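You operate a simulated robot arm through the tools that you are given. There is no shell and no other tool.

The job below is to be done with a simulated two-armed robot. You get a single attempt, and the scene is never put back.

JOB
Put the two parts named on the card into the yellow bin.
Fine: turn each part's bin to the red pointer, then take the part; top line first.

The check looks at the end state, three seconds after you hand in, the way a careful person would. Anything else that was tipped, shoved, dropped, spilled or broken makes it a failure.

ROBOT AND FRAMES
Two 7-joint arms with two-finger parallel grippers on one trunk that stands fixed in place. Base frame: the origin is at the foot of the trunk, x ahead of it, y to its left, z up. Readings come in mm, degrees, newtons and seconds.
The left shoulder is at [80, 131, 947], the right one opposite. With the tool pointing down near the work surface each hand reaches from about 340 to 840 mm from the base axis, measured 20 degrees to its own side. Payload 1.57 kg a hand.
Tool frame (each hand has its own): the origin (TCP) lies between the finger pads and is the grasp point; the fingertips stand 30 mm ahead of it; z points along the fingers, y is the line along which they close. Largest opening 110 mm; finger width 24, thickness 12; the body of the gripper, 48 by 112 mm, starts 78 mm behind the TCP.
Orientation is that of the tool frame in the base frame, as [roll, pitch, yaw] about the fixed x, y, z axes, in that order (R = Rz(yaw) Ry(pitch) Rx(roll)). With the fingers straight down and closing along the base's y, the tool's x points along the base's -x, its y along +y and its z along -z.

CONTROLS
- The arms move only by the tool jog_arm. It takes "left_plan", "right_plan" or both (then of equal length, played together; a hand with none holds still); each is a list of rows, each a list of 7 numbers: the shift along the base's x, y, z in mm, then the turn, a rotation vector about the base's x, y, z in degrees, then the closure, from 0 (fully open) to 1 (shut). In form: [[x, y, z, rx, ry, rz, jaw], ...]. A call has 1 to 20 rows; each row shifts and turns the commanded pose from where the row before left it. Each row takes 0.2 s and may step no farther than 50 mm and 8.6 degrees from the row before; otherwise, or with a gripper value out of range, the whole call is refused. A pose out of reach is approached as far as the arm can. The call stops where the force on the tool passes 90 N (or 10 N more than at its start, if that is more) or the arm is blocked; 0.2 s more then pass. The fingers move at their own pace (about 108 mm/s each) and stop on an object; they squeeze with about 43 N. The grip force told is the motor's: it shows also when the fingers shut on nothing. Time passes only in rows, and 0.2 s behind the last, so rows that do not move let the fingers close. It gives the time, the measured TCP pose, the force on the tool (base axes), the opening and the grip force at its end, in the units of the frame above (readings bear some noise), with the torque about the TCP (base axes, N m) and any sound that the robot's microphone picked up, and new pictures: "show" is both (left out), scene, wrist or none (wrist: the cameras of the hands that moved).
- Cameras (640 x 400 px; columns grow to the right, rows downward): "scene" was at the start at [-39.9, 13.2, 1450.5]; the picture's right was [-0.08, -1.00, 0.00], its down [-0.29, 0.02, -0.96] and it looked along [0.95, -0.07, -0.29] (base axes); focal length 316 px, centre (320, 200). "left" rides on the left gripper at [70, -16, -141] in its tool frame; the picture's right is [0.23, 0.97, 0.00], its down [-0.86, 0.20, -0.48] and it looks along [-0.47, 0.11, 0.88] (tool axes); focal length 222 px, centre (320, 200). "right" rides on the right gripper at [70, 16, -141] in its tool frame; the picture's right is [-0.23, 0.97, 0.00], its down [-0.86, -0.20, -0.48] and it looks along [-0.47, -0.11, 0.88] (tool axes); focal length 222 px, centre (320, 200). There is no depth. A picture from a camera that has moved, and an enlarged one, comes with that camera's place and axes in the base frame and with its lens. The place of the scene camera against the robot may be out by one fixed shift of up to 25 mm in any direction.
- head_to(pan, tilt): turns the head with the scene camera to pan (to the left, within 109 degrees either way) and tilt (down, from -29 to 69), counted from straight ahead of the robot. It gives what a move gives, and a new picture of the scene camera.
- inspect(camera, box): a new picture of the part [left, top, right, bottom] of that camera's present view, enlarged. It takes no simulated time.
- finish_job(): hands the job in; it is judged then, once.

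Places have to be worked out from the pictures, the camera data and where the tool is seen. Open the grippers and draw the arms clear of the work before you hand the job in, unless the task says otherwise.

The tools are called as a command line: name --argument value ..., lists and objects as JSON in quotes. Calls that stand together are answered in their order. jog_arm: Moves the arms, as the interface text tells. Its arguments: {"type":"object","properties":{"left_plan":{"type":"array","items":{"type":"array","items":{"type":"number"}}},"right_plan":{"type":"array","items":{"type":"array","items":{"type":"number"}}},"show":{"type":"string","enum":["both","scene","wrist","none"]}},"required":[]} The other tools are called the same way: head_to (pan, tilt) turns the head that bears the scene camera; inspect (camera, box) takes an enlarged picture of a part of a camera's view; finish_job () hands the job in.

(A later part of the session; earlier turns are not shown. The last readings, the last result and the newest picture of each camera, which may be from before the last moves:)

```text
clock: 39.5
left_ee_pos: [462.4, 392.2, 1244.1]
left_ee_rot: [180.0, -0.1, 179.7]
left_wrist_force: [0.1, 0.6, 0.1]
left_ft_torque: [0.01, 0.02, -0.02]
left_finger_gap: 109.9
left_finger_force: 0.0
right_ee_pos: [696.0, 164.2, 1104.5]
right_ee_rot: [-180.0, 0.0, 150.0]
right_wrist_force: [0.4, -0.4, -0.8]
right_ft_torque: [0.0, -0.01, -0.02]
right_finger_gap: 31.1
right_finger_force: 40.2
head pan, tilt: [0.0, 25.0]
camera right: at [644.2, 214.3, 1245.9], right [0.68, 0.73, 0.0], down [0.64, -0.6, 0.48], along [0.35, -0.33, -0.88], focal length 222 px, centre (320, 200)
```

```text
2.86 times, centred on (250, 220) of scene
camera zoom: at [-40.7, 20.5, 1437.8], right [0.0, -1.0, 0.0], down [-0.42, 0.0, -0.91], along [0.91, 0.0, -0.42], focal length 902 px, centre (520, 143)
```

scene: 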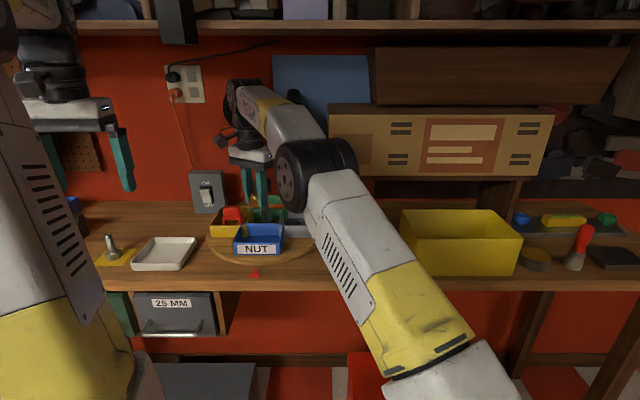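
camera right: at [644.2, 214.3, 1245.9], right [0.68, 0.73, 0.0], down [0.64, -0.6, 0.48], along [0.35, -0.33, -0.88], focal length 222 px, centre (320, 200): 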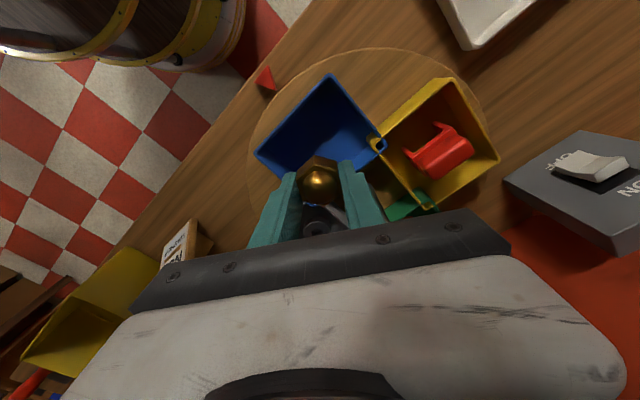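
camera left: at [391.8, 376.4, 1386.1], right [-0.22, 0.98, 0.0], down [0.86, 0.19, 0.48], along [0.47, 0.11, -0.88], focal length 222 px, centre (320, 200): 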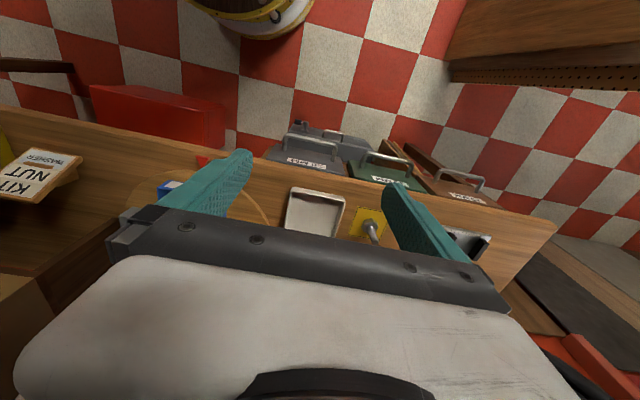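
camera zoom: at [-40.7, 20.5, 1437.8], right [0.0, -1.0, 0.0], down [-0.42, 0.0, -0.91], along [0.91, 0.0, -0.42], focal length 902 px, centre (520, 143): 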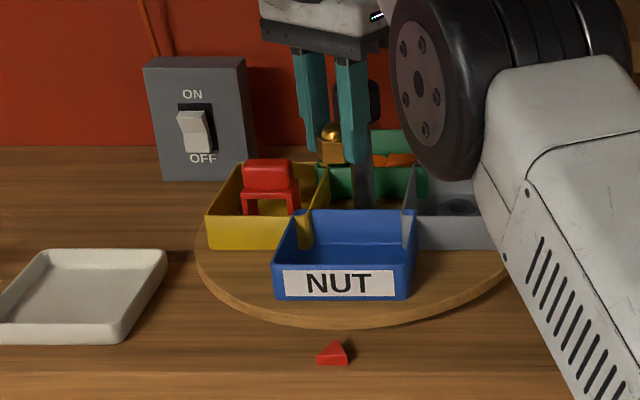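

The nut is held firmly and the blue bin is empty and undisturbed. I'll carry it right at z≈1120 (clear of the card, top ≈1036) toward the yellow bin, unwinding the yaw on the way.

jog_arm --right_plan '[[-6, -40, 5, 0, 0, 2.7, 1], [-6, -44, 5, 0, 0, 2.7, 1], [-6, -45, 4, 0, 0, 2.7, 1], [-6, -46, 3, 0, 0, 2.7, 1], [-4, -46, 3, 0, 0, 2.7, 1], [0, -46, 0, 0, 0, 2.7, 1], [0, -46, 0, 0, 0, 2.7, 1], [0, -46, 0, 0, 0, 2.7, 1], [0, -46, 0, 0, 0, 2.7, 1], [0, -46, 0, 0, 0, 2.7, 1], [0, -43, 0, 0, 0, 3, 1]]' --show "both"

```text
clock: 42.0
left_ee_pos: [462.0, 391.4, 1244.1]
left_ee_rot: [-180.0, 0.0, 179.7]
left_wrist_force: [0.3, 0.2, -0.4]
left_ft_torque: [-0.03, -0.04, 0.02]
left_finger_gap: 110.0
left_finger_force: 0.0
right_ee_pos: [669.4, -331.3, 1125.1]
right_ee_rot: [180.0, -0.1, -179.9]
right_wrist_force: [-0.1, 0.5, -0.5]
right_ft_torque: [-0.04, -0.02, -0.02]
right_finger_gap: 31.2
right_finger_force: 39.3
head pan, tilt: [0.0, 25.0]
camera right: at [599.9, -316.1, 1266.6], right [0.23, 0.97, 0.0], down [0.86, -0.2, 0.48], along [0.47, -0.11, -0.88], focal length 222 px, centre (320, 200)
```

scene: 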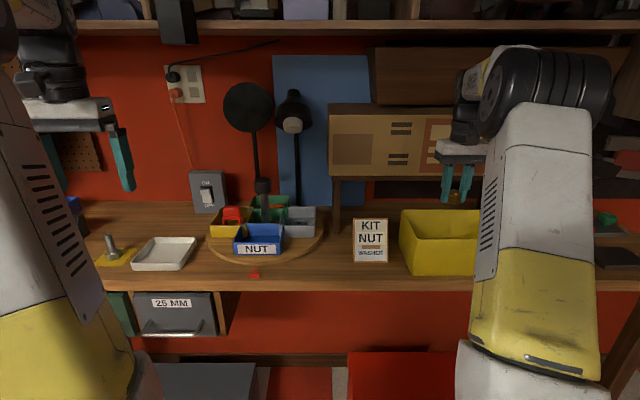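
right: 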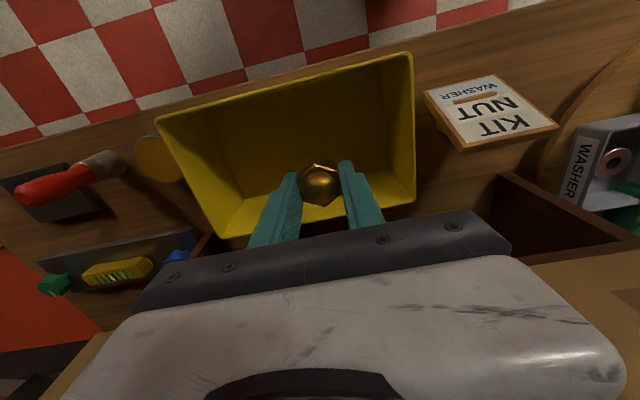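

The hand is over the yellow bin, which measures x 597–764, y −230…−491. I'll shift to about [678, −385] and lower the nut to just above the floor.

jog_arm --right_plan '[[4, -27, -20, 0, 0, 0, 1], [4, -27, -20, 0, 0, 0, 1], [0, 0, -40, 0, 0, 0, 1], [0, 0, -40, 0, 0, 0, 1], [0, 0, -25, 0, 0, 0, 1], [0, 0, -18, 0, 0, 0, 1]]' --show "both"

inspect --camera "right" --box '[160, 40, 480, 260]'

```text
clock: 43.4
left_ee_pos: [460.7, 392.4, 1246.4]
left_ee_rot: [-180.0, 0.1, 179.7]
left_wrist_force: [0.4, -0.2, -0.6]
left_ft_torque: [0.01, 0.02, 0.01]
left_finger_gap: 110.3
left_finger_force: 0.1
right_ee_pos: [676.4, -383.5, 960.2]
right_ee_rot: [179.9, 0.0, 180.0]
right_wrist_force: [-0.2, -0.1, -0.6]
right_ft_torque: [0.04, 0.01, -0.01]
right_finger_gap: 31.3
right_finger_force: 40.3
head pan, tilt: [0.0, 25.0]
camera right: at [607.2, -368.4, 1102.0], right [0.23, 0.97, 0.0], down [0.86, -0.2, 0.48], along [0.47, -0.11, -0.88], focal length 222 px, centre (320, 200)
```

scene: 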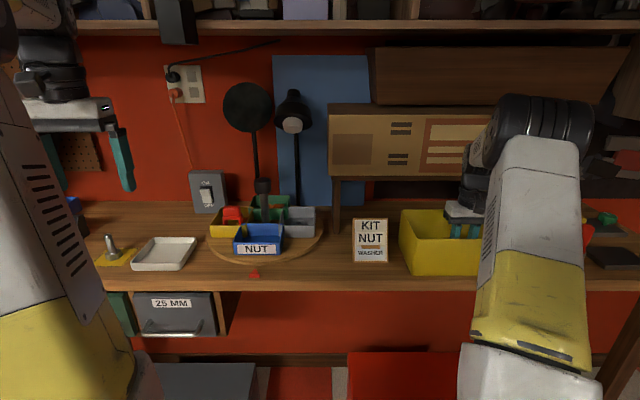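
right: 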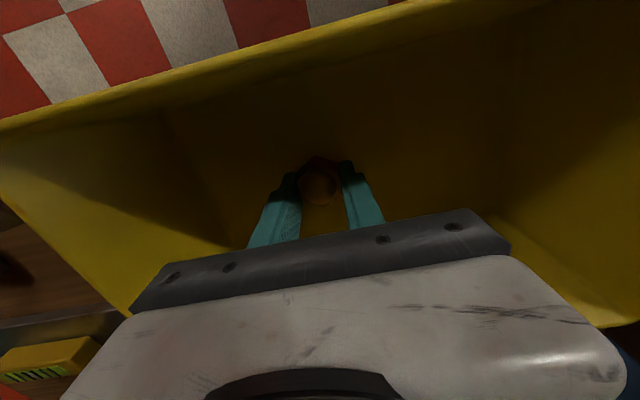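

```text
1.82 times, centred on (320, 150) of right
camera zoom: at [607.2, -368.4, 1102.0], right [0.23, 0.97, 0.0], down [0.86, -0.2, 0.48], along [0.47, -0.11, -0.88], focal length 404 px, centre (320, 291)
```

zoom: 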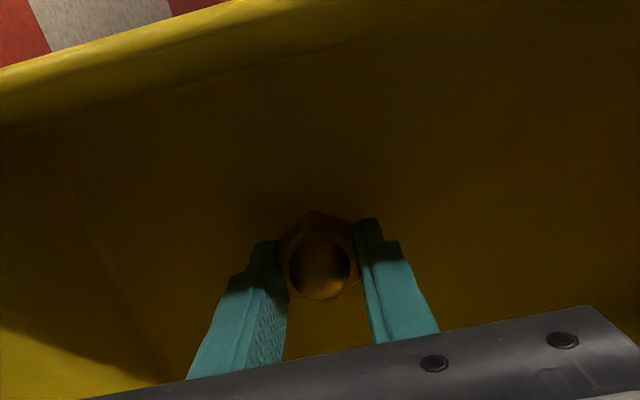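

The nut is deep inside the bin with no contact. I'll lower 8 mm more, release, and rise straight out.

jog_arm --right_plan '[[0, 0, -8, 0, 0, 0, 1], [0, 0, 0, 0, 0, 0, 0.7], [0, 0, 0, 0, 0, 0, 0.45], [0, 0, 0, 0, 0, 0, 0.45], [0, 0, 20, 0, 0, 0, 0.45], [0, 0, 45, 0, 0, 0, 0.45], [0, 0, 48, 0, 0, 0, 0.45], [0, 0, 48, 0, 0, 0, 0.45]]' --show "both"

inspect --camera "right" --box '[140, 40, 480, 250]'

```text
clock: 45.1
left_ee_pos: [461.5, 392.4, 1245.3]
left_ee_rot: [-180.0, 0.1, 179.7]
left_wrist_force: [-0.3, 0.6, 0.2]
left_ft_torque: [-0.02, 0.01, -0.02]
left_finger_gap: 110.0
left_finger_force: 0.0
right_ee_pos: [677.7, -383.6, 1112.4]
right_ee_rot: [180.0, -0.1, -180.0]
right_wrist_force: [0.2, 0.7, 0.3]
right_ft_torque: [0.04, 0.0, 0.01]
right_finger_gap: 60.3
right_finger_force: 0.1
head pan, tilt: [0.0, 25.0]
camera right: at [608.4, -367.8, 1254.5], right [0.23, 0.97, 0.0], down [0.86, -0.2, 0.48], along [0.47, -0.11, -0.88], focal length 222 px, centre (320, 200)
```

scene: 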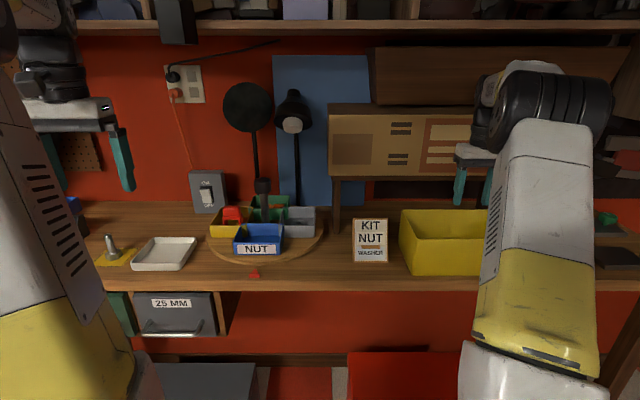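
right: 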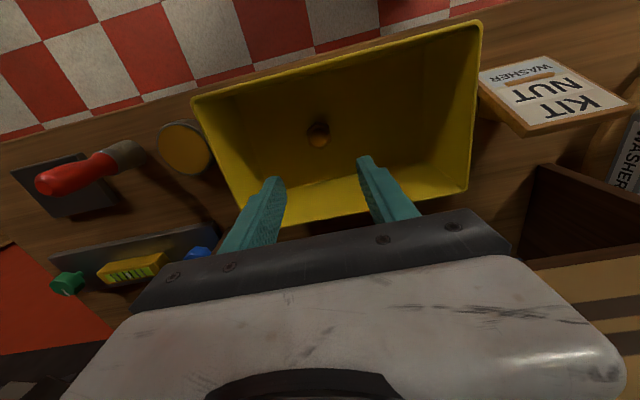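

```text
1.88 times, centred on (310, 145) of right
camera zoom: at [608.4, -367.8, 1254.5], right [0.23, 0.97, 0.0], down [0.86, -0.2, 0.48], along [0.47, -0.11, -0.88], focal length 418 px, centre (339, 304)
```

zoom: 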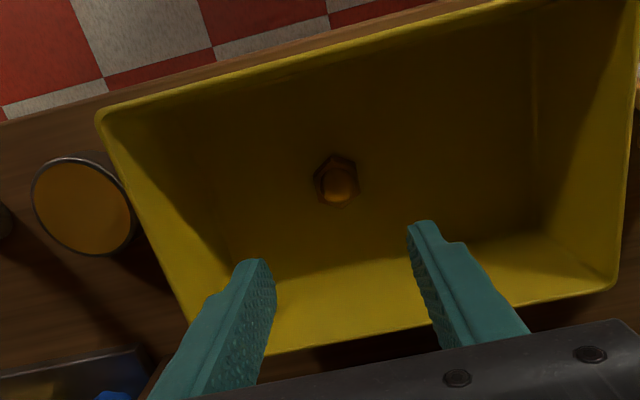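

The nut lies on the yellow bin's floor. Now the left hand goes back to the knob along the reverse of its earlier path, while the right hand waits above the bin.

jog_arm --left_plan '[[28, -30, -10, 0, 0, 0, 0], [28, -30, -20, 0, 0, 0, 0], [28, -33, -20, 0, 0, 0, 0], [28, -33, -20, 0, 0, 0, 0], [28, -33, -20, 0, 0, 0, 0], [28, -33, -20, 0, 0, 0, 0], [30, -28, -25, 0, 0, 0, 0], [26, -8, -38, 0, 0, 0, 0], [30, 0, -20, 0, 0, 0, 0]]' --show "both"

inspect --camera "scene" --box '[190, 130, 330, 270]'

```text
clock: 47.1
left_ee_pos: [715.2, 166.2, 1051.6]
left_ee_rot: [180.0, 0.0, 179.8]
left_wrist_force: [0.2, -0.3, -0.2]
left_ft_torque: [0.03, 0.0, 0.0]
left_finger_gap: 110.1
left_finger_force: 0.0
right_ee_pos: [676.6, -382.9, 1112.8]
right_ee_rot: [-179.9, -0.1, 179.9]
right_wrist_force: [-1.2, 0.1, 1.0]
right_ft_torque: [0.0, -0.03, -0.02]
right_finger_gap: 60.5
right_finger_force: 0.0
head pan, tilt: [0.0, 25.0]
camera left: at [645.6, 150.8, 1192.7], right [-0.22, 0.97, 0.0], down [0.86, 0.19, 0.48], along [0.47, 0.11, -0.88], focal length 222 px, centre (320, 200)
```

scene: 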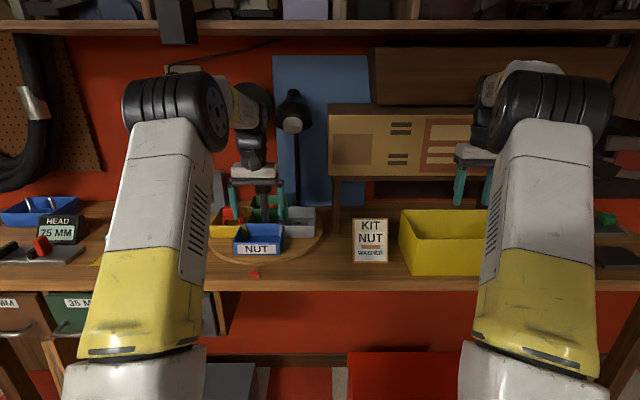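
left: 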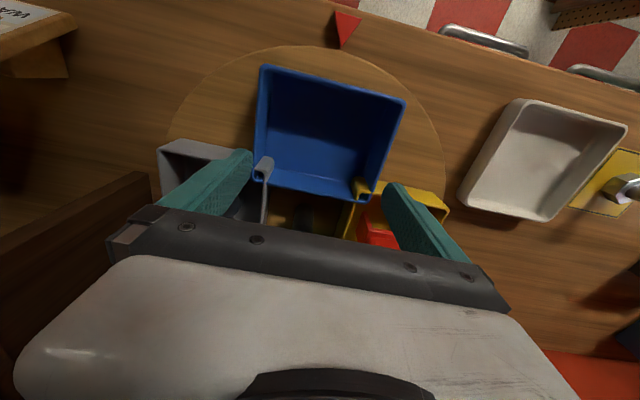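

```text
2.86 times, centred on (260, 200) of scene
camera zoom: at [-41.1, 20.3, 1437.8], right [0.0, -1.0, 0.0], down [-0.42, 0.0, -0.91], along [0.91, 0.0, -0.42], focal length 902 px, centre (491, 200)
```

zoom: 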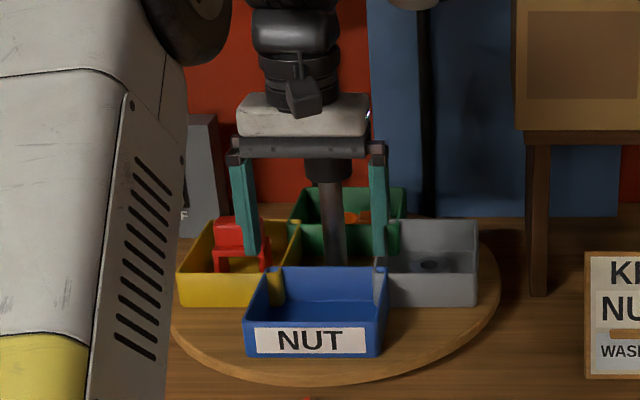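

Everything is as before, with NUT still facing the pointer. I'll slide the open fingers in around the knob (slightly higher, to clear the red clip) and wind the hand −160° so one grip can give a long counter-clockwise turn.

jog_arm --left_plan '[[40, -0.5, 4, 0, 0, 0, 0], [39, -0.5, 0, 0, 0, 0, 0], [0, 0, 0, 0, 0, -8, 0], [0, 0, 0, 0, 0, -8, 0], [0, 0, 0, 0, 0, -8, 0], [0, 0, 0, 0, 0, -8, 0], [0, 0, 0, 0, 0, -8, 0], [0, 0, 0, 0, 0, -8, 0], [0, 0, 0, 0, 0, -8, 0], [0, 0, 0, 0, 0, -8, 0], [0, 0, 0, 0, 0, -8, 0], [0, 0, 0, 0, 0, -8, 0], [0, 0, 0, 0, 0, -8, 0], [0, 0, 0, 0, 0, -8, 0], [0, 0, 0, 0, 0, -8, 0], [0, 0, 0, 0, 0, -8, 0], [0, 0, 0, 0, 0, -8, 0], [0, 0, 0, 0, 0, -8, 0]]' --show "both"

```text
clock: 51.0
left_ee_pos: [795.6, 166.1, 1054.9]
left_ee_rot: [-180.0, 0.1, 51.6]
left_wrist_force: [-0.3, 0.5, -0.6]
left_ft_torque: [0.0, 0.01, 0.02]
left_finger_gap: 109.7
left_finger_force: 0.1
right_ee_pos: [677.6, -384.6, 1112.0]
right_ee_rot: [-179.9, 0.1, -180.0]
right_wrist_force: [0.2, 0.4, 0.9]
right_ft_torque: [-0.01, 0.02, -0.03]
right_finger_gap: 60.7
right_finger_force: 0.1
head pan, tilt: [0.0, 25.0]
camera left: at [825.8, 230.8, 1197.1], right [0.9, -0.43, 0.0], down [-0.38, -0.79, 0.48], along [-0.21, -0.43, -0.88], focal length 222 px, centre (320, 200)
```

scene: 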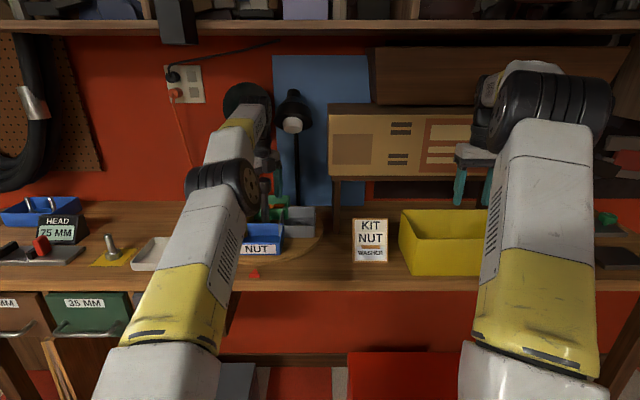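
left: 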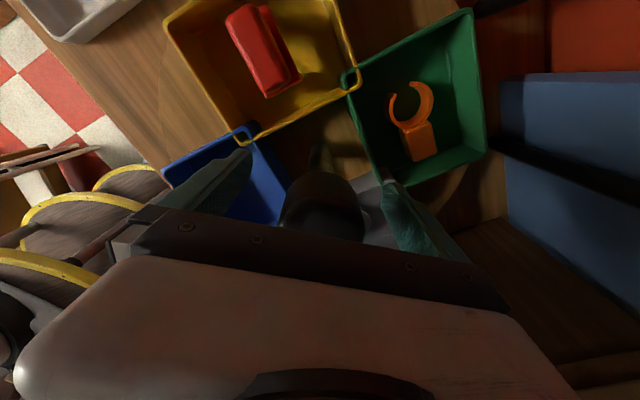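

I'll finish winding to about yaw 20 and close on the knob; from there I'll turn counter-clockwise 270°, the direction already known to bring WASHER to the pointer.

jog_arm --left_plan '[[0, -0.8, 0, 0, 0, -8, 0], [0, 0, 0, 0, 0, -8, 0], [0, 0, -2, 0, 0, -8, 0], [0, 0, 0, 0, 0, -8, 0], [0, 0, 0, 0, 0, 0, 0.5], [0, 0, 0, 0, 0, 0, 1], [0, 0, 0, 0, 0, 0, 1]]' --show "none"

```text
clock: 52.5
left_ee_pos: [793.7, 164.6, 1054.6]
left_ee_rot: [179.9, 0.0, 19.7]
left_wrist_force: [-0.4, 0.4, -2.2]
left_ft_torque: [0.15, -0.15, -0.13]
left_finger_gap: 47.1
left_finger_force: 44.7
right_ee_pos: [677.3, -383.7, 1112.3]
right_ee_rot: [-180.0, 0.0, -179.9]
right_wrist_force: [-0.6, 1.0, 0.4]
right_ft_torque: [0.03, 0.0, 0.01]
right_finger_gap: 60.7
right_finger_force: 0.0
head pan, tilt: [0.0, 25.0]
```

The knob is gripped with almost no side load. Turning counter-clockwise 80° first, then I'll check forces and the table.

jog_arm --left_plan '[[0, 0, 0, 0, 0, 8, 1], [0, 0, 0, 0, 0, 8, 1], [0, 0, 0, 0, 0, 8, 1], [0, 0, 0, 0, 0, 8, 1], [0, 0, 0, 0, 0, 8, 1], [0, 0, 0, 0, 0, 8, 1], [0, 0, 0, 0, 0, 8, 1], [0, 0, 0, 0, 0, 8, 1], [0, 0, 0, 0, 0, 8, 1], [0, 0, 0, 0, 0, 8, 1]]' --show "both"

```text
clock: 54.8
left_ee_pos: [794.7, 164.1, 1053.9]
left_ee_rot: [-179.9, 0.0, 99.7]
left_wrist_force: [-8.0, -5.3, -4.7]
left_ft_torque: [-0.62, 0.05, -0.16]
left_finger_gap: 47.0
left_finger_force: 44.8
right_ee_pos: [677.8, -383.2, 1112.2]
right_ee_rot: [-180.0, 0.0, 180.0]
right_wrist_force: [0.1, 0.2, 0.3]
right_ft_torque: [0.03, 0.01, -0.02]
right_finger_gap: 60.5
right_finger_force: 0.0
head pan, tilt: [0.0, 25.0]
camera left: at [767.4, 230.3, 1195.4], right [0.92, 0.39, 0.0], down [0.34, -0.81, 0.48], along [0.19, -0.44, -0.88], focal length 222 px, centre (320, 200)
```

scene: 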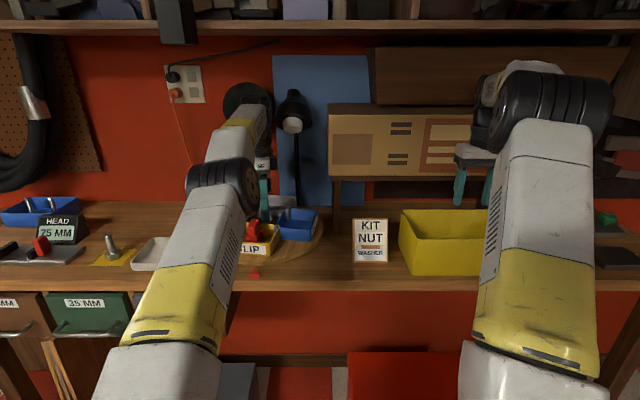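
left: 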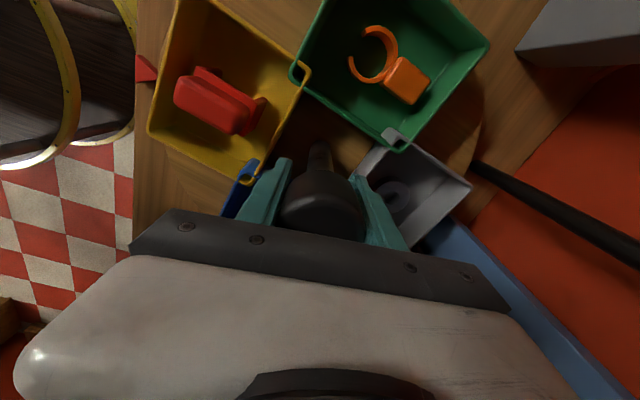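

The table follows (CLIP is coming to the front, torque is low). I'll continue another 88°, trimming x slightly.

jog_arm --left_plan '[[-0.5, -0.3, 0, 0, 0, 8, 1], [0, 0, 0, 0, 0, 8, 1], [0, 0, 0, 0, 0, 8, 1], [0, 0, 0, 0, 0, 8, 1], [0, 0, 0, 0, 0, 8, 1], [0, 0, 0, 0, 0, 8, 1], [0, 0, 0, 0, 0, 8, 1], [0, 0, 0, 0, 0, 8, 1], [0, 0, 0, 0, 0, 8, 1], [0, 0, 0, 0, 0, 8, 1], [0, 0, 0, 0, 0, 8, 1]]' --show "both"

```text
clock: 57.1
left_ee_pos: [794.5, 166.0, 1054.2]
left_ee_rot: [180.0, 0.1, -172.1]
left_wrist_force: [13.0, 0.6, 3.1]
left_ft_torque: [-0.32, 0.59, -0.15]
left_finger_gap: 46.8
left_finger_force: 45.0
right_ee_pos: [678.3, -383.8, 1111.8]
right_ee_rot: [180.0, 0.1, 179.9]
right_wrist_force: [-0.6, -1.1, 0.5]
right_ft_torque: [0.01, 0.02, 0.01]
right_finger_gap: 60.6
right_finger_force: 0.1
head pan, tilt: [0.0, 25.0]
camera left: at [728.4, 139.2, 1195.4], right [-0.36, 0.93, 0.0], down [0.82, 0.31, 0.48], along [0.45, 0.17, -0.88], focal length 222 px, centre (320, 200)
```

scene: 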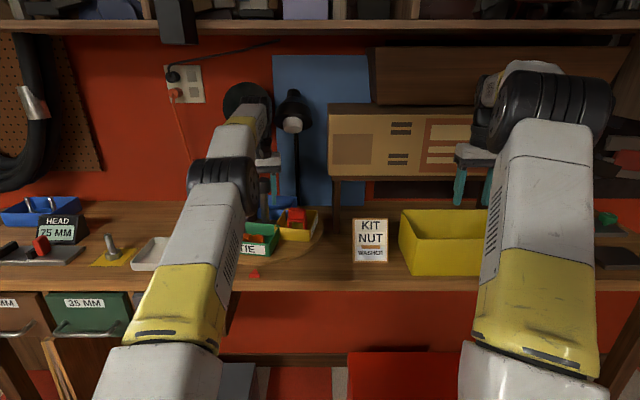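
left: 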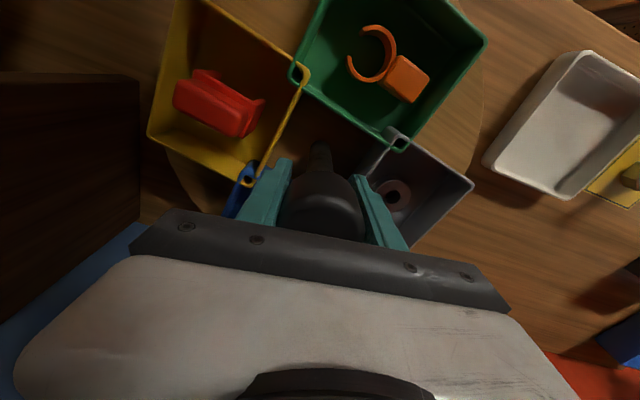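

TIE is nearly at the front (table ≈ −12°). I'll turn another 80° and look before the last bit to the pointer.

jog_arm --left_plan '[[0.7, 0, 0, 0, 0, 8, 1], [0, 0, 0, 0, 0, 8, 1], [0, 0, 0, 0, 0, 8, 1], [0, 0, 0, 0, 0, 8, 1], [0, 0, 0, 0, 0, 8, 1], [0, 0, 0, 0, 0, 8, 1], [0, 0, 0, 0, 0, 8, 1], [0, 0, 0, 0, 0, 8, 1], [0, 0, 0, 0, 0, 8, 1], [0, 0, 0, 0, 0, 8, 1]]' --show "both"

```text
clock: 59.4
left_ee_pos: [794.3, 164.6, 1054.7]
left_ee_rot: [-179.9, -0.1, -92.0]
left_wrist_force: [-0.4, 3.0, 0.9]
left_ft_torque: [-1.11, 0.34, -0.14]
left_finger_gap: 46.6
left_finger_force: 44.8
right_ee_pos: [678.0, -383.0, 1113.4]
right_ee_rot: [-180.0, 0.1, -180.0]
right_wrist_force: [0.2, -0.4, 0.6]
right_ft_torque: [0.0, -0.01, 0.01]
right_finger_gap: 60.6
right_finger_force: 0.1
head pan, tilt: [0.0, 25.0]
camera left: at [808.9, 94.7, 1195.4], right [-0.98, -0.19, 0.0], down [-0.17, 0.86, 0.48], along [-0.09, 0.47, -0.88], focal length 222 px, centre (320, 200)
```

scene: 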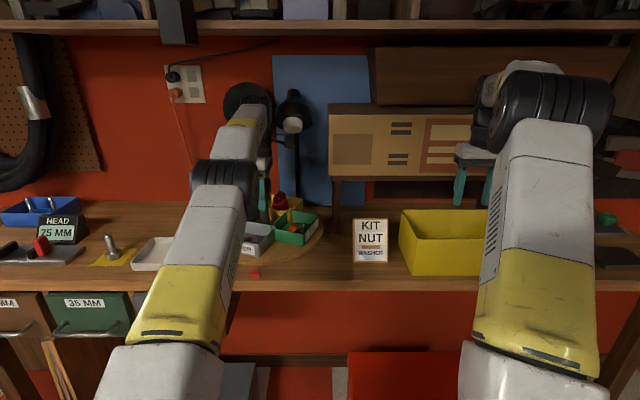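
left: 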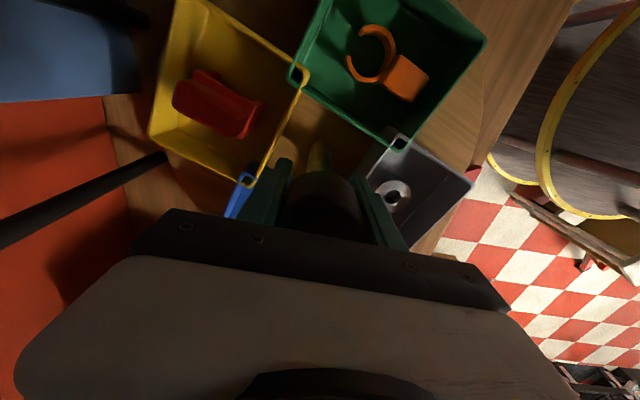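

WASHER is coming round; the table is at about +68°. I'll turn +21° more, then compare with the pointer.

jog_arm --left_plan '[[0, 0, 0, 0, 0, 8, 1], [0, 0, 0, 0, 0, 8, 1], [0, 0, 0, 0, 0, 5, 1], [0, 0, 0, 0, 0, 0, 1]]' --show "both"

inspect --camera "scene" --box '[230, 220, 310, 280]'

inspect --camera "left" --box '[140, 0, 520, 240]'

```text
clock: 60.4
left_ee_pos: [794.5, 164.2, 1054.4]
left_ee_rot: [179.9, 0.0, -71.3]
left_wrist_force: [-5.8, 4.5, -3.5]
left_ft_torque: [-0.02, -0.39, -1.43]
left_finger_gap: 47.1
left_finger_force: 45.0
right_ee_pos: [676.7, -384.1, 1111.9]
right_ee_rot: [180.0, 0.1, 179.9]
right_wrist_force: [-0.5, -0.3, 0.9]
right_ft_torque: [0.01, -0.03, 0.01]
right_finger_gap: 60.4
right_finger_force: 0.1
head pan, tilt: [0.0, 25.0]
camera left: at [833.1, 103.7, 1195.4], right [-0.85, -0.53, 0.0], down [-0.46, 0.75, 0.48], along [-0.25, 0.41, -0.88], focal length 222 px, centre (320, 200)
```

scene: 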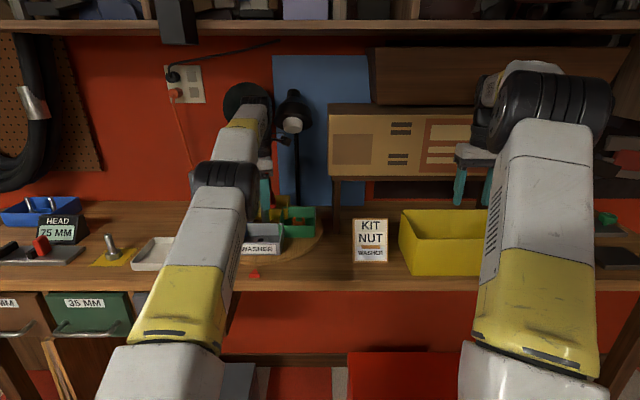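
left: 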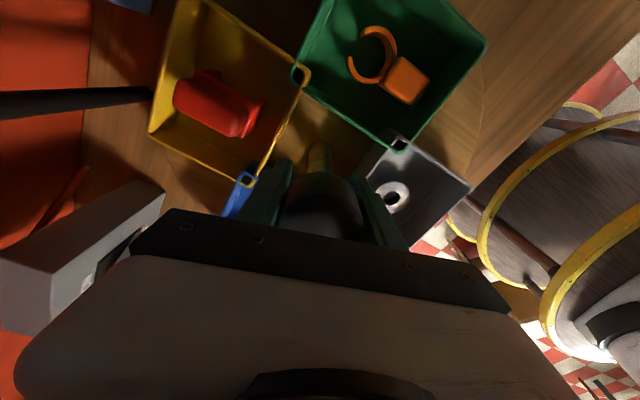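

```text
6.67 times, centred on (270, 250) of scene
camera zoom: at [-41.0, 20.6, 1437.8], right [0.0, -1.0, 0.0], down [-0.42, 0.0, -0.91], along [0.91, 0.0, -0.42], focal length 2106 px, centre (653, -133)
```

zoom: 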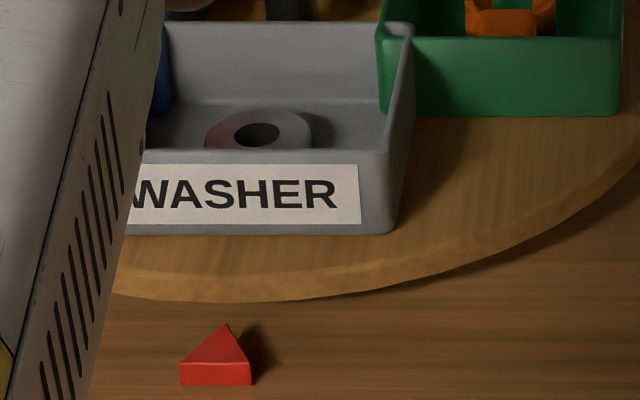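

```text
1.67 times, centred on (330, 120) of left
camera zoom: at [833.1, 103.7, 1195.4], right [-0.85, -0.53, 0.0], down [-0.46, 0.75, 0.48], along [-0.25, 0.41, -0.88], focal length 370 px, centre (303, 333)
```

zoom: 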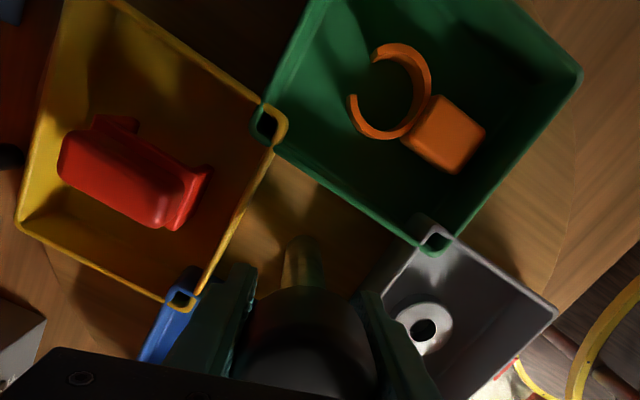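

WASHER's bin is square to the pointer, and the −1.4 N·m shows it is just resting on the end stop. I'll open, unwind to neutral around the knob, and slide the hand back out.

jog_arm --left_plan '[[0, 0, 0, 0, 0, -0.8, 1], [0, 0, 0, 0, 0, 0, 0], [0, 0, 0, 0, 0, 0, 0], [0, 0, 0, 0, 0, -8, 0], [0, 0, 0, 0, 0, -8, 0], [0, 0, 0, 0, 0, -8, 0], [0, 0, 0, 0, 0, -8, 0], [0, 0, 0, 0, 0, -8, 0], [0, 0, 0, 0, 0, -8, 0], [0, 0, 0, 0, 0, -8, 0], [0, 0, 0, 0, 0, -8, 0], [0, 0, 0, 0, 0, -8, 0], [0, 0, 0, 0, 0, -8, 0], [0, 0, 0, 0, 0, -8, 0], [0, 0, 0, 0, 0, -8, 0], [0, 0, 0, 0, 0, -8, 0], [0, 0, 0, 0, 0, -4, 0]]' --show "both"

inspect --camera "left" --box '[240, 0, 460, 140]'

```text
clock: 64.0
left_ee_pos: [795.5, 164.6, 1054.0]
left_ee_rot: [-179.9, -0.1, 179.6]
left_wrist_force: [0.0, 1.0, 0.1]
left_ft_torque: [-0.02, 0.01, 0.01]
left_finger_gap: 109.9
left_finger_force: 0.0
right_ee_pos: [678.2, -383.5, 1111.9]
right_ee_rot: [-179.9, 0.0, 180.0]
right_wrist_force: [-0.3, -0.4, -0.3]
right_ft_torque: [0.01, -0.01, 0.02]
right_finger_gap: 60.6
right_finger_force: 0.0
head pan, tilt: [0.0, 25.0]
camera left: at [725.7, 149.1, 1195.4], right [-0.22, 0.97, 0.0], down [0.86, 0.2, 0.48], along [0.47, 0.11, -0.88], focal length 222 px, centre (320, 200)
```

scene: 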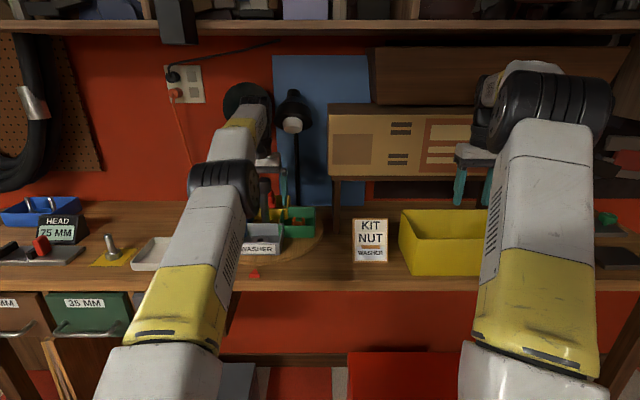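
left: 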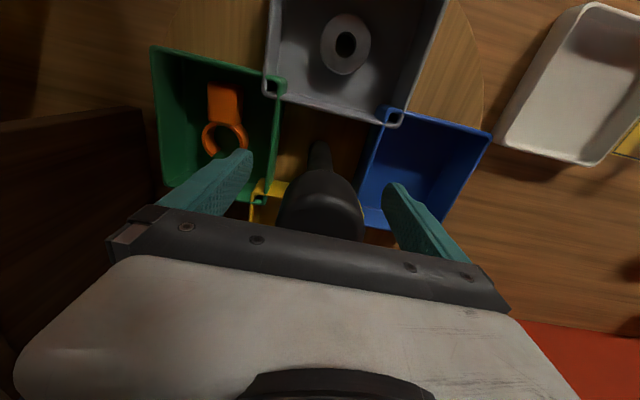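

```text
2.86 times, centred on (350, 70) of left
camera zoom: at [725.7, 149.1, 1195.4], right [-0.22, 0.97, 0.0], down [0.86, 0.2, 0.48], along [0.47, 0.11, -0.88], focal length 635 px, centre (234, 571)
```

zoom: 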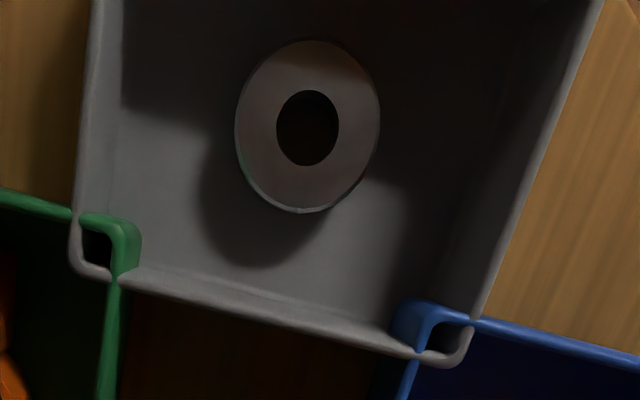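

The washer shows clearly: about 44 mm outside, 19 mm hole, near [695, 165]. I'll slide the left hand back off the knob, take a second view for height, and look at the washer's thickness.

jog_arm --left_plan '[[-30, 0, 0, 0, 0, 0, 0], [-40, 0, 0, 0, 0, 0, 0], [-40, 0, 20, 0, 0, 0, 0]]' --show "none"

inspect --camera "left" --box '[220, 40, 440, 180]'

inspect --camera "scene" --box '[235, 215, 295, 265]'

```text
clock: 64.8
left_ee_pos: [684.5, 164.5, 1075.9]
left_ee_rot: [180.0, 0.1, 179.7]
left_wrist_force: [0.9, 0.1, -1.3]
left_ft_torque: [0.04, 0.03, 0.03]
left_finger_gap: 110.2
left_finger_force: 0.0
right_ee_pos: [677.5, -384.9, 1112.4]
right_ee_rot: [-179.9, 0.0, -180.0]
right_wrist_force: [-1.2, 0.3, -0.5]
right_ft_torque: [0.0, 0.04, -0.02]
right_finger_gap: 60.6
right_finger_force: 0.1
head pan, tilt: [0.0, 25.0]
```

```text
2.86 times, centred on (330, 110) of left
camera zoom: at [615.9, 148.7, 1217.3], right [-0.22, 0.97, 0.0], down [0.86, 0.2, 0.48], along [0.47, 0.11, -0.88], focal length 635 px, centre (291, 457)
```

zoom: 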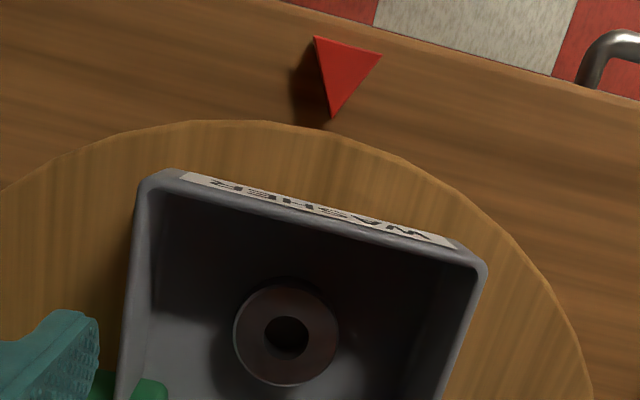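

```text
8.00 times, centred on (265, 240) of scene
camera zoom: at [-40.1, 20.4, 1437.8], right [0.0, -1.0, 0.0], down [-0.42, 0.0, -0.91], along [0.91, 0.0, -0.42], focal length 2527 px, centre (760, -120)
```

zoom: 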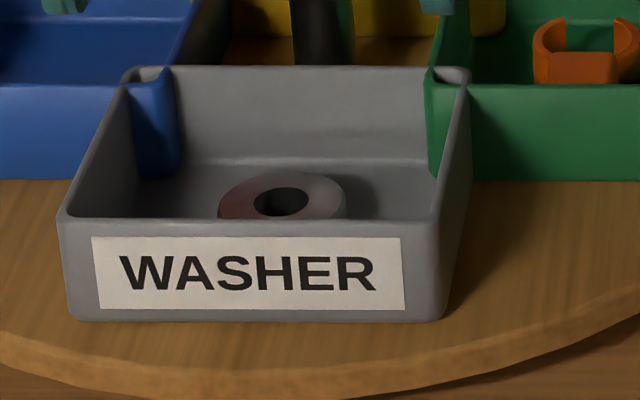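

The two views put the washer's top face at z≈965 (about 15 mm thick on the 949 floor), centre [695.6, 165]. Left arm retreats the same way as before.

jog_arm --left_plan '[[-25, 10, 38, 0, 0, 0, 0], [-30, 28, 25, 0, 0, 0, 0], [-28, 33, 20, 0, 0, 0, 0], [-28, 33, 20, 0, 0, 0, 0], [-28, 33, 20, 0, 0, 0, 0], [-28, 33, 20, 0, 0, 0, 0], [-28, 30, 20, 0, 0, 0, 0], [-28, 30, 10, 0, 0, 0, 0]]' --show "scene"

inspect --camera "scene" --box '[190, 170, 350, 290]'

```text
clock: 66.5
left_ee_pos: [461.6, 394.9, 1247.0]
left_ee_rot: [179.9, 0.0, 179.8]
left_wrist_force: [0.5, -0.6, -0.2]
left_ft_torque: [0.01, -0.02, 0.01]
left_finger_gap: 109.8
left_finger_force: 0.0
right_ee_pos: [677.4, -384.8, 1112.5]
right_ee_rot: [179.9, 0.1, -180.0]
right_wrist_force: [-0.2, -0.3, 1.0]
right_ft_torque: [0.02, 0.03, 0.0]
right_finger_gap: 60.4
right_finger_force: 0.0
head pan, tilt: [0.0, 25.0]
```

scene: 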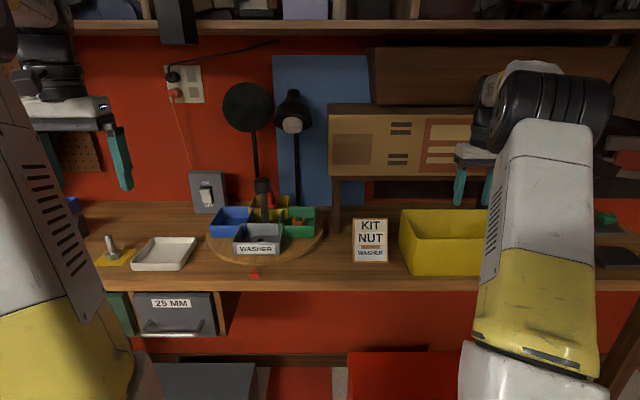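

```text
3.33 times, centred on (270, 230) of scene
camera zoom: at [-40.5, 20.2, 1437.8], right [0.0, -1.0, 0.0], down [-0.42, 0.0, -0.91], along [0.91, 0.0, -0.42], focal length 1053 px, centre (487, 100)
```

zoom: 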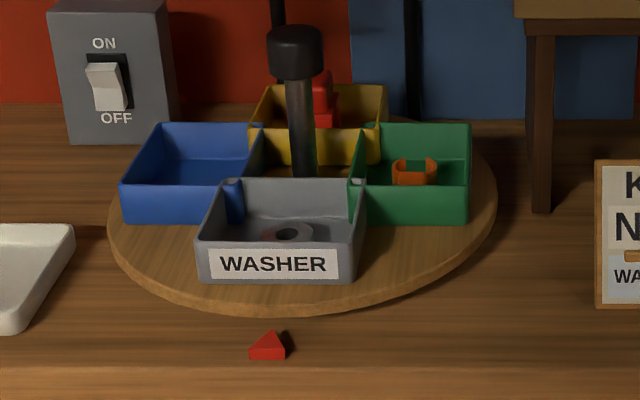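

Both bins are fine: WASHER faces the pointer, left arm is clear. I'll bring the right hand back over the washer at z≈1100 with jaws at about 66 mm.

jog_arm --right_plan '[[-4, 46, 8, 0, 0, 0, 0.4], [-4, 46, 7, 0, 0, 0, 0.4], [0, 46, 0, 0, 0, 0, 0.4], [0, 46, 0, 0, 0, 0, 0.4], [0, 46, 0, 0, 0, 0, 0.4], [0, 46, 0, 0, 0, 0, 0.4], [0, 46, 0, 0, 0, 0, 0.4], [6, 46, -6, 0, 0, 0, 0.4], [6, 46, -6, 0, 0, 0, 0.4], [6, 46, -6, 0, 0, 0, 0.4], [6, 46, -6, 0, 0, 0, 0.4], [2.6, 43.8, -4, 0, 0, 0, 0.4]]' --show "both"

inspect --camera "right" --box '[200, 60, 440, 220]'

```text
clock: 69.2
left_ee_pos: [461.0, 396.0, 1246.4]
left_ee_rot: [180.0, -0.1, 179.8]
left_wrist_force: [-0.7, -0.4, 0.6]
left_ft_torque: [0.04, -0.01, -0.02]
left_finger_gap: 109.9
left_finger_force: 0.0
right_ee_pos: [694.7, 165.8, 1099.9]
right_ee_rot: [-180.0, 0.0, 179.9]
right_wrist_force: [0.2, -0.3, 0.8]
right_ft_torque: [0.05, -0.05, 0.03]
right_finger_gap: 66.0
right_finger_force: 0.1
head pan, tilt: [0.0, 25.0]
camera right: at [625.1, 182.0, 1241.8], right [0.23, 0.97, 0.0], down [0.85, -0.2, 0.48], along [0.47, -0.11, -0.88], focal length 222 px, centre (320, 200)
```

scene: 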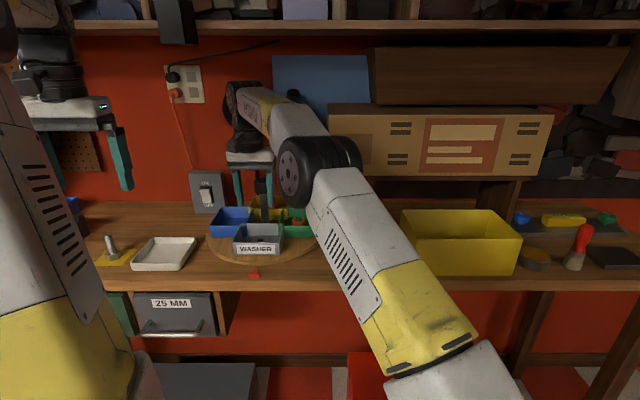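
right: 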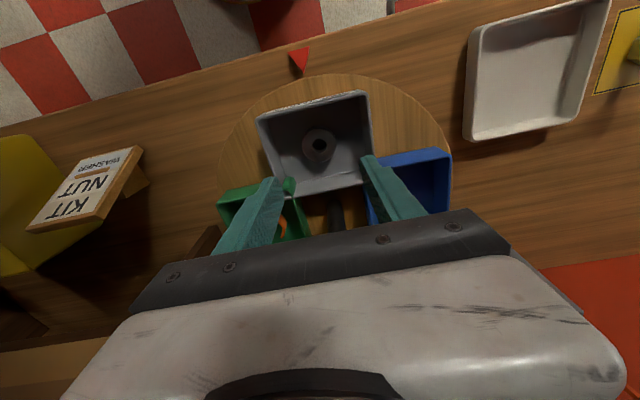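

```text
2.50 times, centred on (320, 140) of right
camera zoom: at [625.1, 182.0, 1241.8], right [0.23, 0.97, 0.0], down [0.85, -0.2, 0.48], along [0.47, -0.11, -0.88], focal length 555 px, centre (320, 350)
```

zoom: 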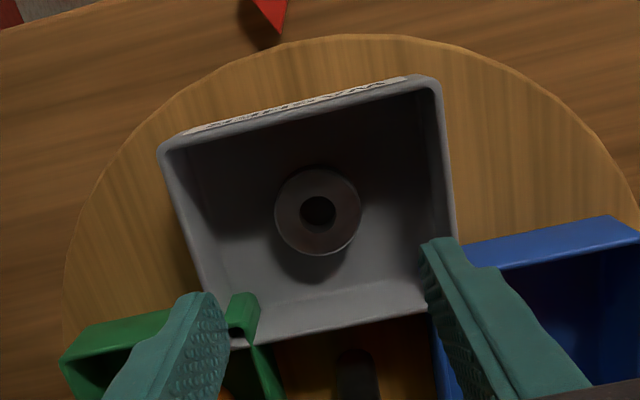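

The washer is centred at [696.3, 164.5] in this view too, matching. I'll centre and descend to z≈990 between the bin walls.

jog_arm --right_plan '[[1.5, -1, -40, 0, 0, 0, 0.42], [0, 0, -40, 0, 0, 0, 0.42], [0, 0, -30, 0, 0, 0, 0.42]]' --show "both"

inspect --camera "right" --box '[200, 80, 440, 240]'

inspect --camera "scene" --box '[190, 170, 310, 290]'

```text
clock: 70.0
left_ee_pos: [460.5, 395.2, 1246.6]
left_ee_rot: [-180.0, 0.0, 179.9]
left_wrist_force: [0.0, 0.1, 0.1]
left_ft_torque: [0.01, -0.02, -0.01]
left_finger_gap: 110.1
left_finger_force: 0.0
right_ee_pos: [696.1, 165.8, 990.0]
right_ee_rot: [-180.0, 0.0, 180.0]
right_wrist_force: [0.1, -0.6, 0.8]
right_ft_torque: [-0.03, 0.0, -0.03]
right_finger_gap: 63.8
right_finger_force: 0.1
head pan, tilt: [0.0, 25.0]
camera right: at [627.4, 181.5, 1132.2], right [0.23, 0.97, 0.0], down [0.85, -0.2, 0.48], along [0.47, -0.11, -0.88], focal length 222 px, centre (320, 200)
```

scene: 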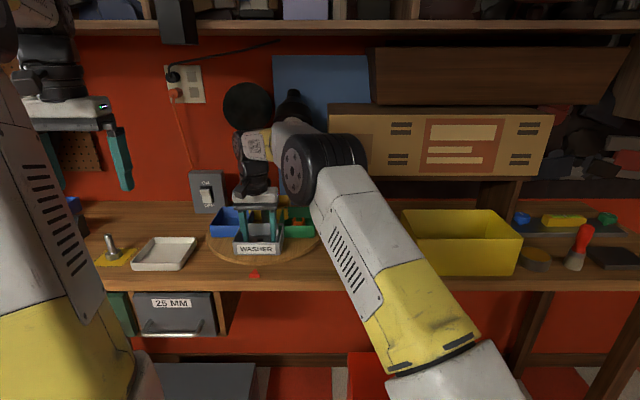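
right: 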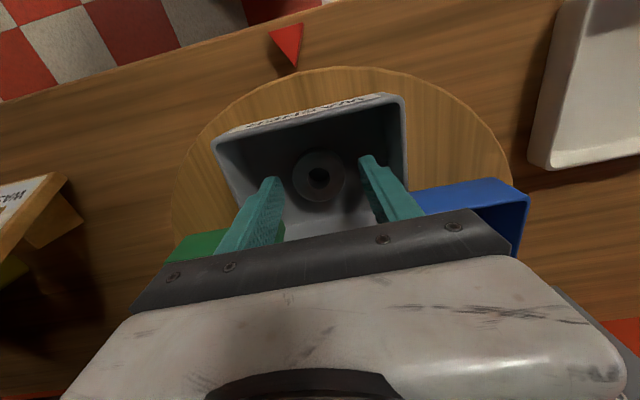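

```text
2.50 times, centred on (320, 160) of right
camera zoom: at [627.4, 181.5, 1132.2], right [0.23, 0.97, 0.0], down [0.85, -0.2, 0.48], along [0.47, -0.11, -0.88], focal length 555 px, centre (320, 300)
```

zoom: 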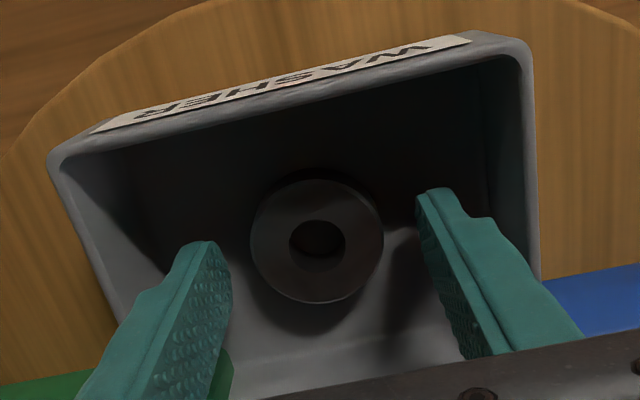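

```text
3.33 times, centred on (250, 230) of scene
camera zoom: at [-40.9, 20.5, 1437.8], right [0.0, -1.0, 0.0], down [-0.42, 0.0, -0.91], along [0.91, 0.0, -0.42], focal length 1053 px, centre (553, 100)
```

zoom: 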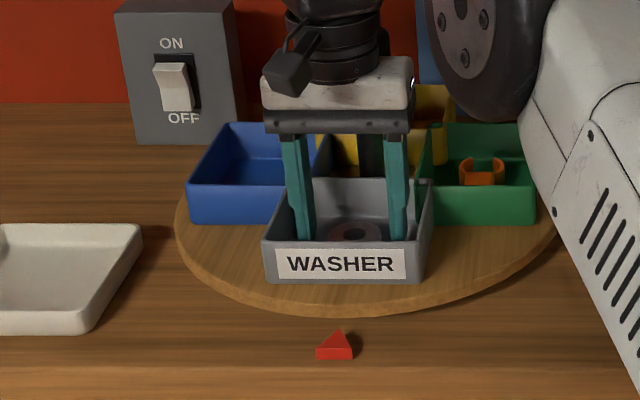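

Fingers straddle the washer inside the grey bin. I'll lower 8 mm (tips just above the floor) and close on it.

jog_arm --right_plan '[[0, -1, -4, 0, 0, 0, 0.42], [0, 0, -4, 0, 0, 0, 0.42], [0, 0, 0, 0, 0, 0, 0.5], [0, 0, 0, 0, 0, 0, 0.6], [0, 0, 0, 0, 0, 0, 0.8], [0, 0, 0, 0, 0, 0, 1], [0, 0, 0, 0, 0, 0, 1]]' --show "wrist"

inspect --camera "right" --box '[200, 80, 440, 240]'

```text
clock: 71.5
left_ee_pos: [461.1, 394.0, 1247.1]
left_ee_rot: [180.0, 0.1, 180.0]
left_wrist_force: [1.1, -0.8, 0.3]
left_ft_torque: [-0.01, -0.02, 0.0]
left_finger_gap: 110.3
left_finger_force: 0.1
right_ee_pos: [696.2, 164.5, 980.9]
right_ee_rot: [179.9, 0.0, 180.0]
right_wrist_force: [0.6, -0.6, 1.7]
right_ft_torque: [-0.03, -0.01, 0.01]
right_finger_gap: 42.6
right_finger_force: 43.6
head pan, tilt: [0.0, 25.0]
camera right: at [626.6, 179.8, 1124.1], right [0.23, 0.97, 0.0], down [0.86, -0.2, 0.48], along [0.47, -0.11, -0.88], focal length 222 px, centre (320, 200)
```

right: 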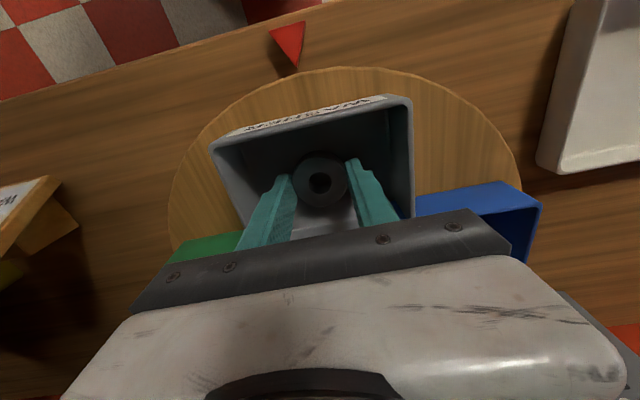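

```text
2.50 times, centred on (320, 160) of right
camera zoom: at [626.6, 179.8, 1124.1], right [0.23, 0.97, 0.0], down [0.86, -0.2, 0.48], along [0.47, -0.11, -0.88], focal length 555 px, centre (320, 300)
```

zoom: 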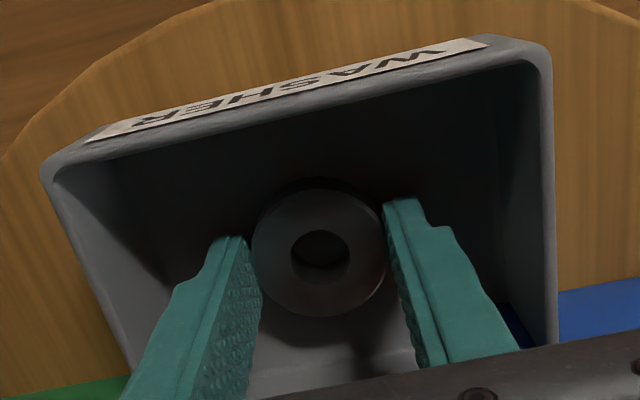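

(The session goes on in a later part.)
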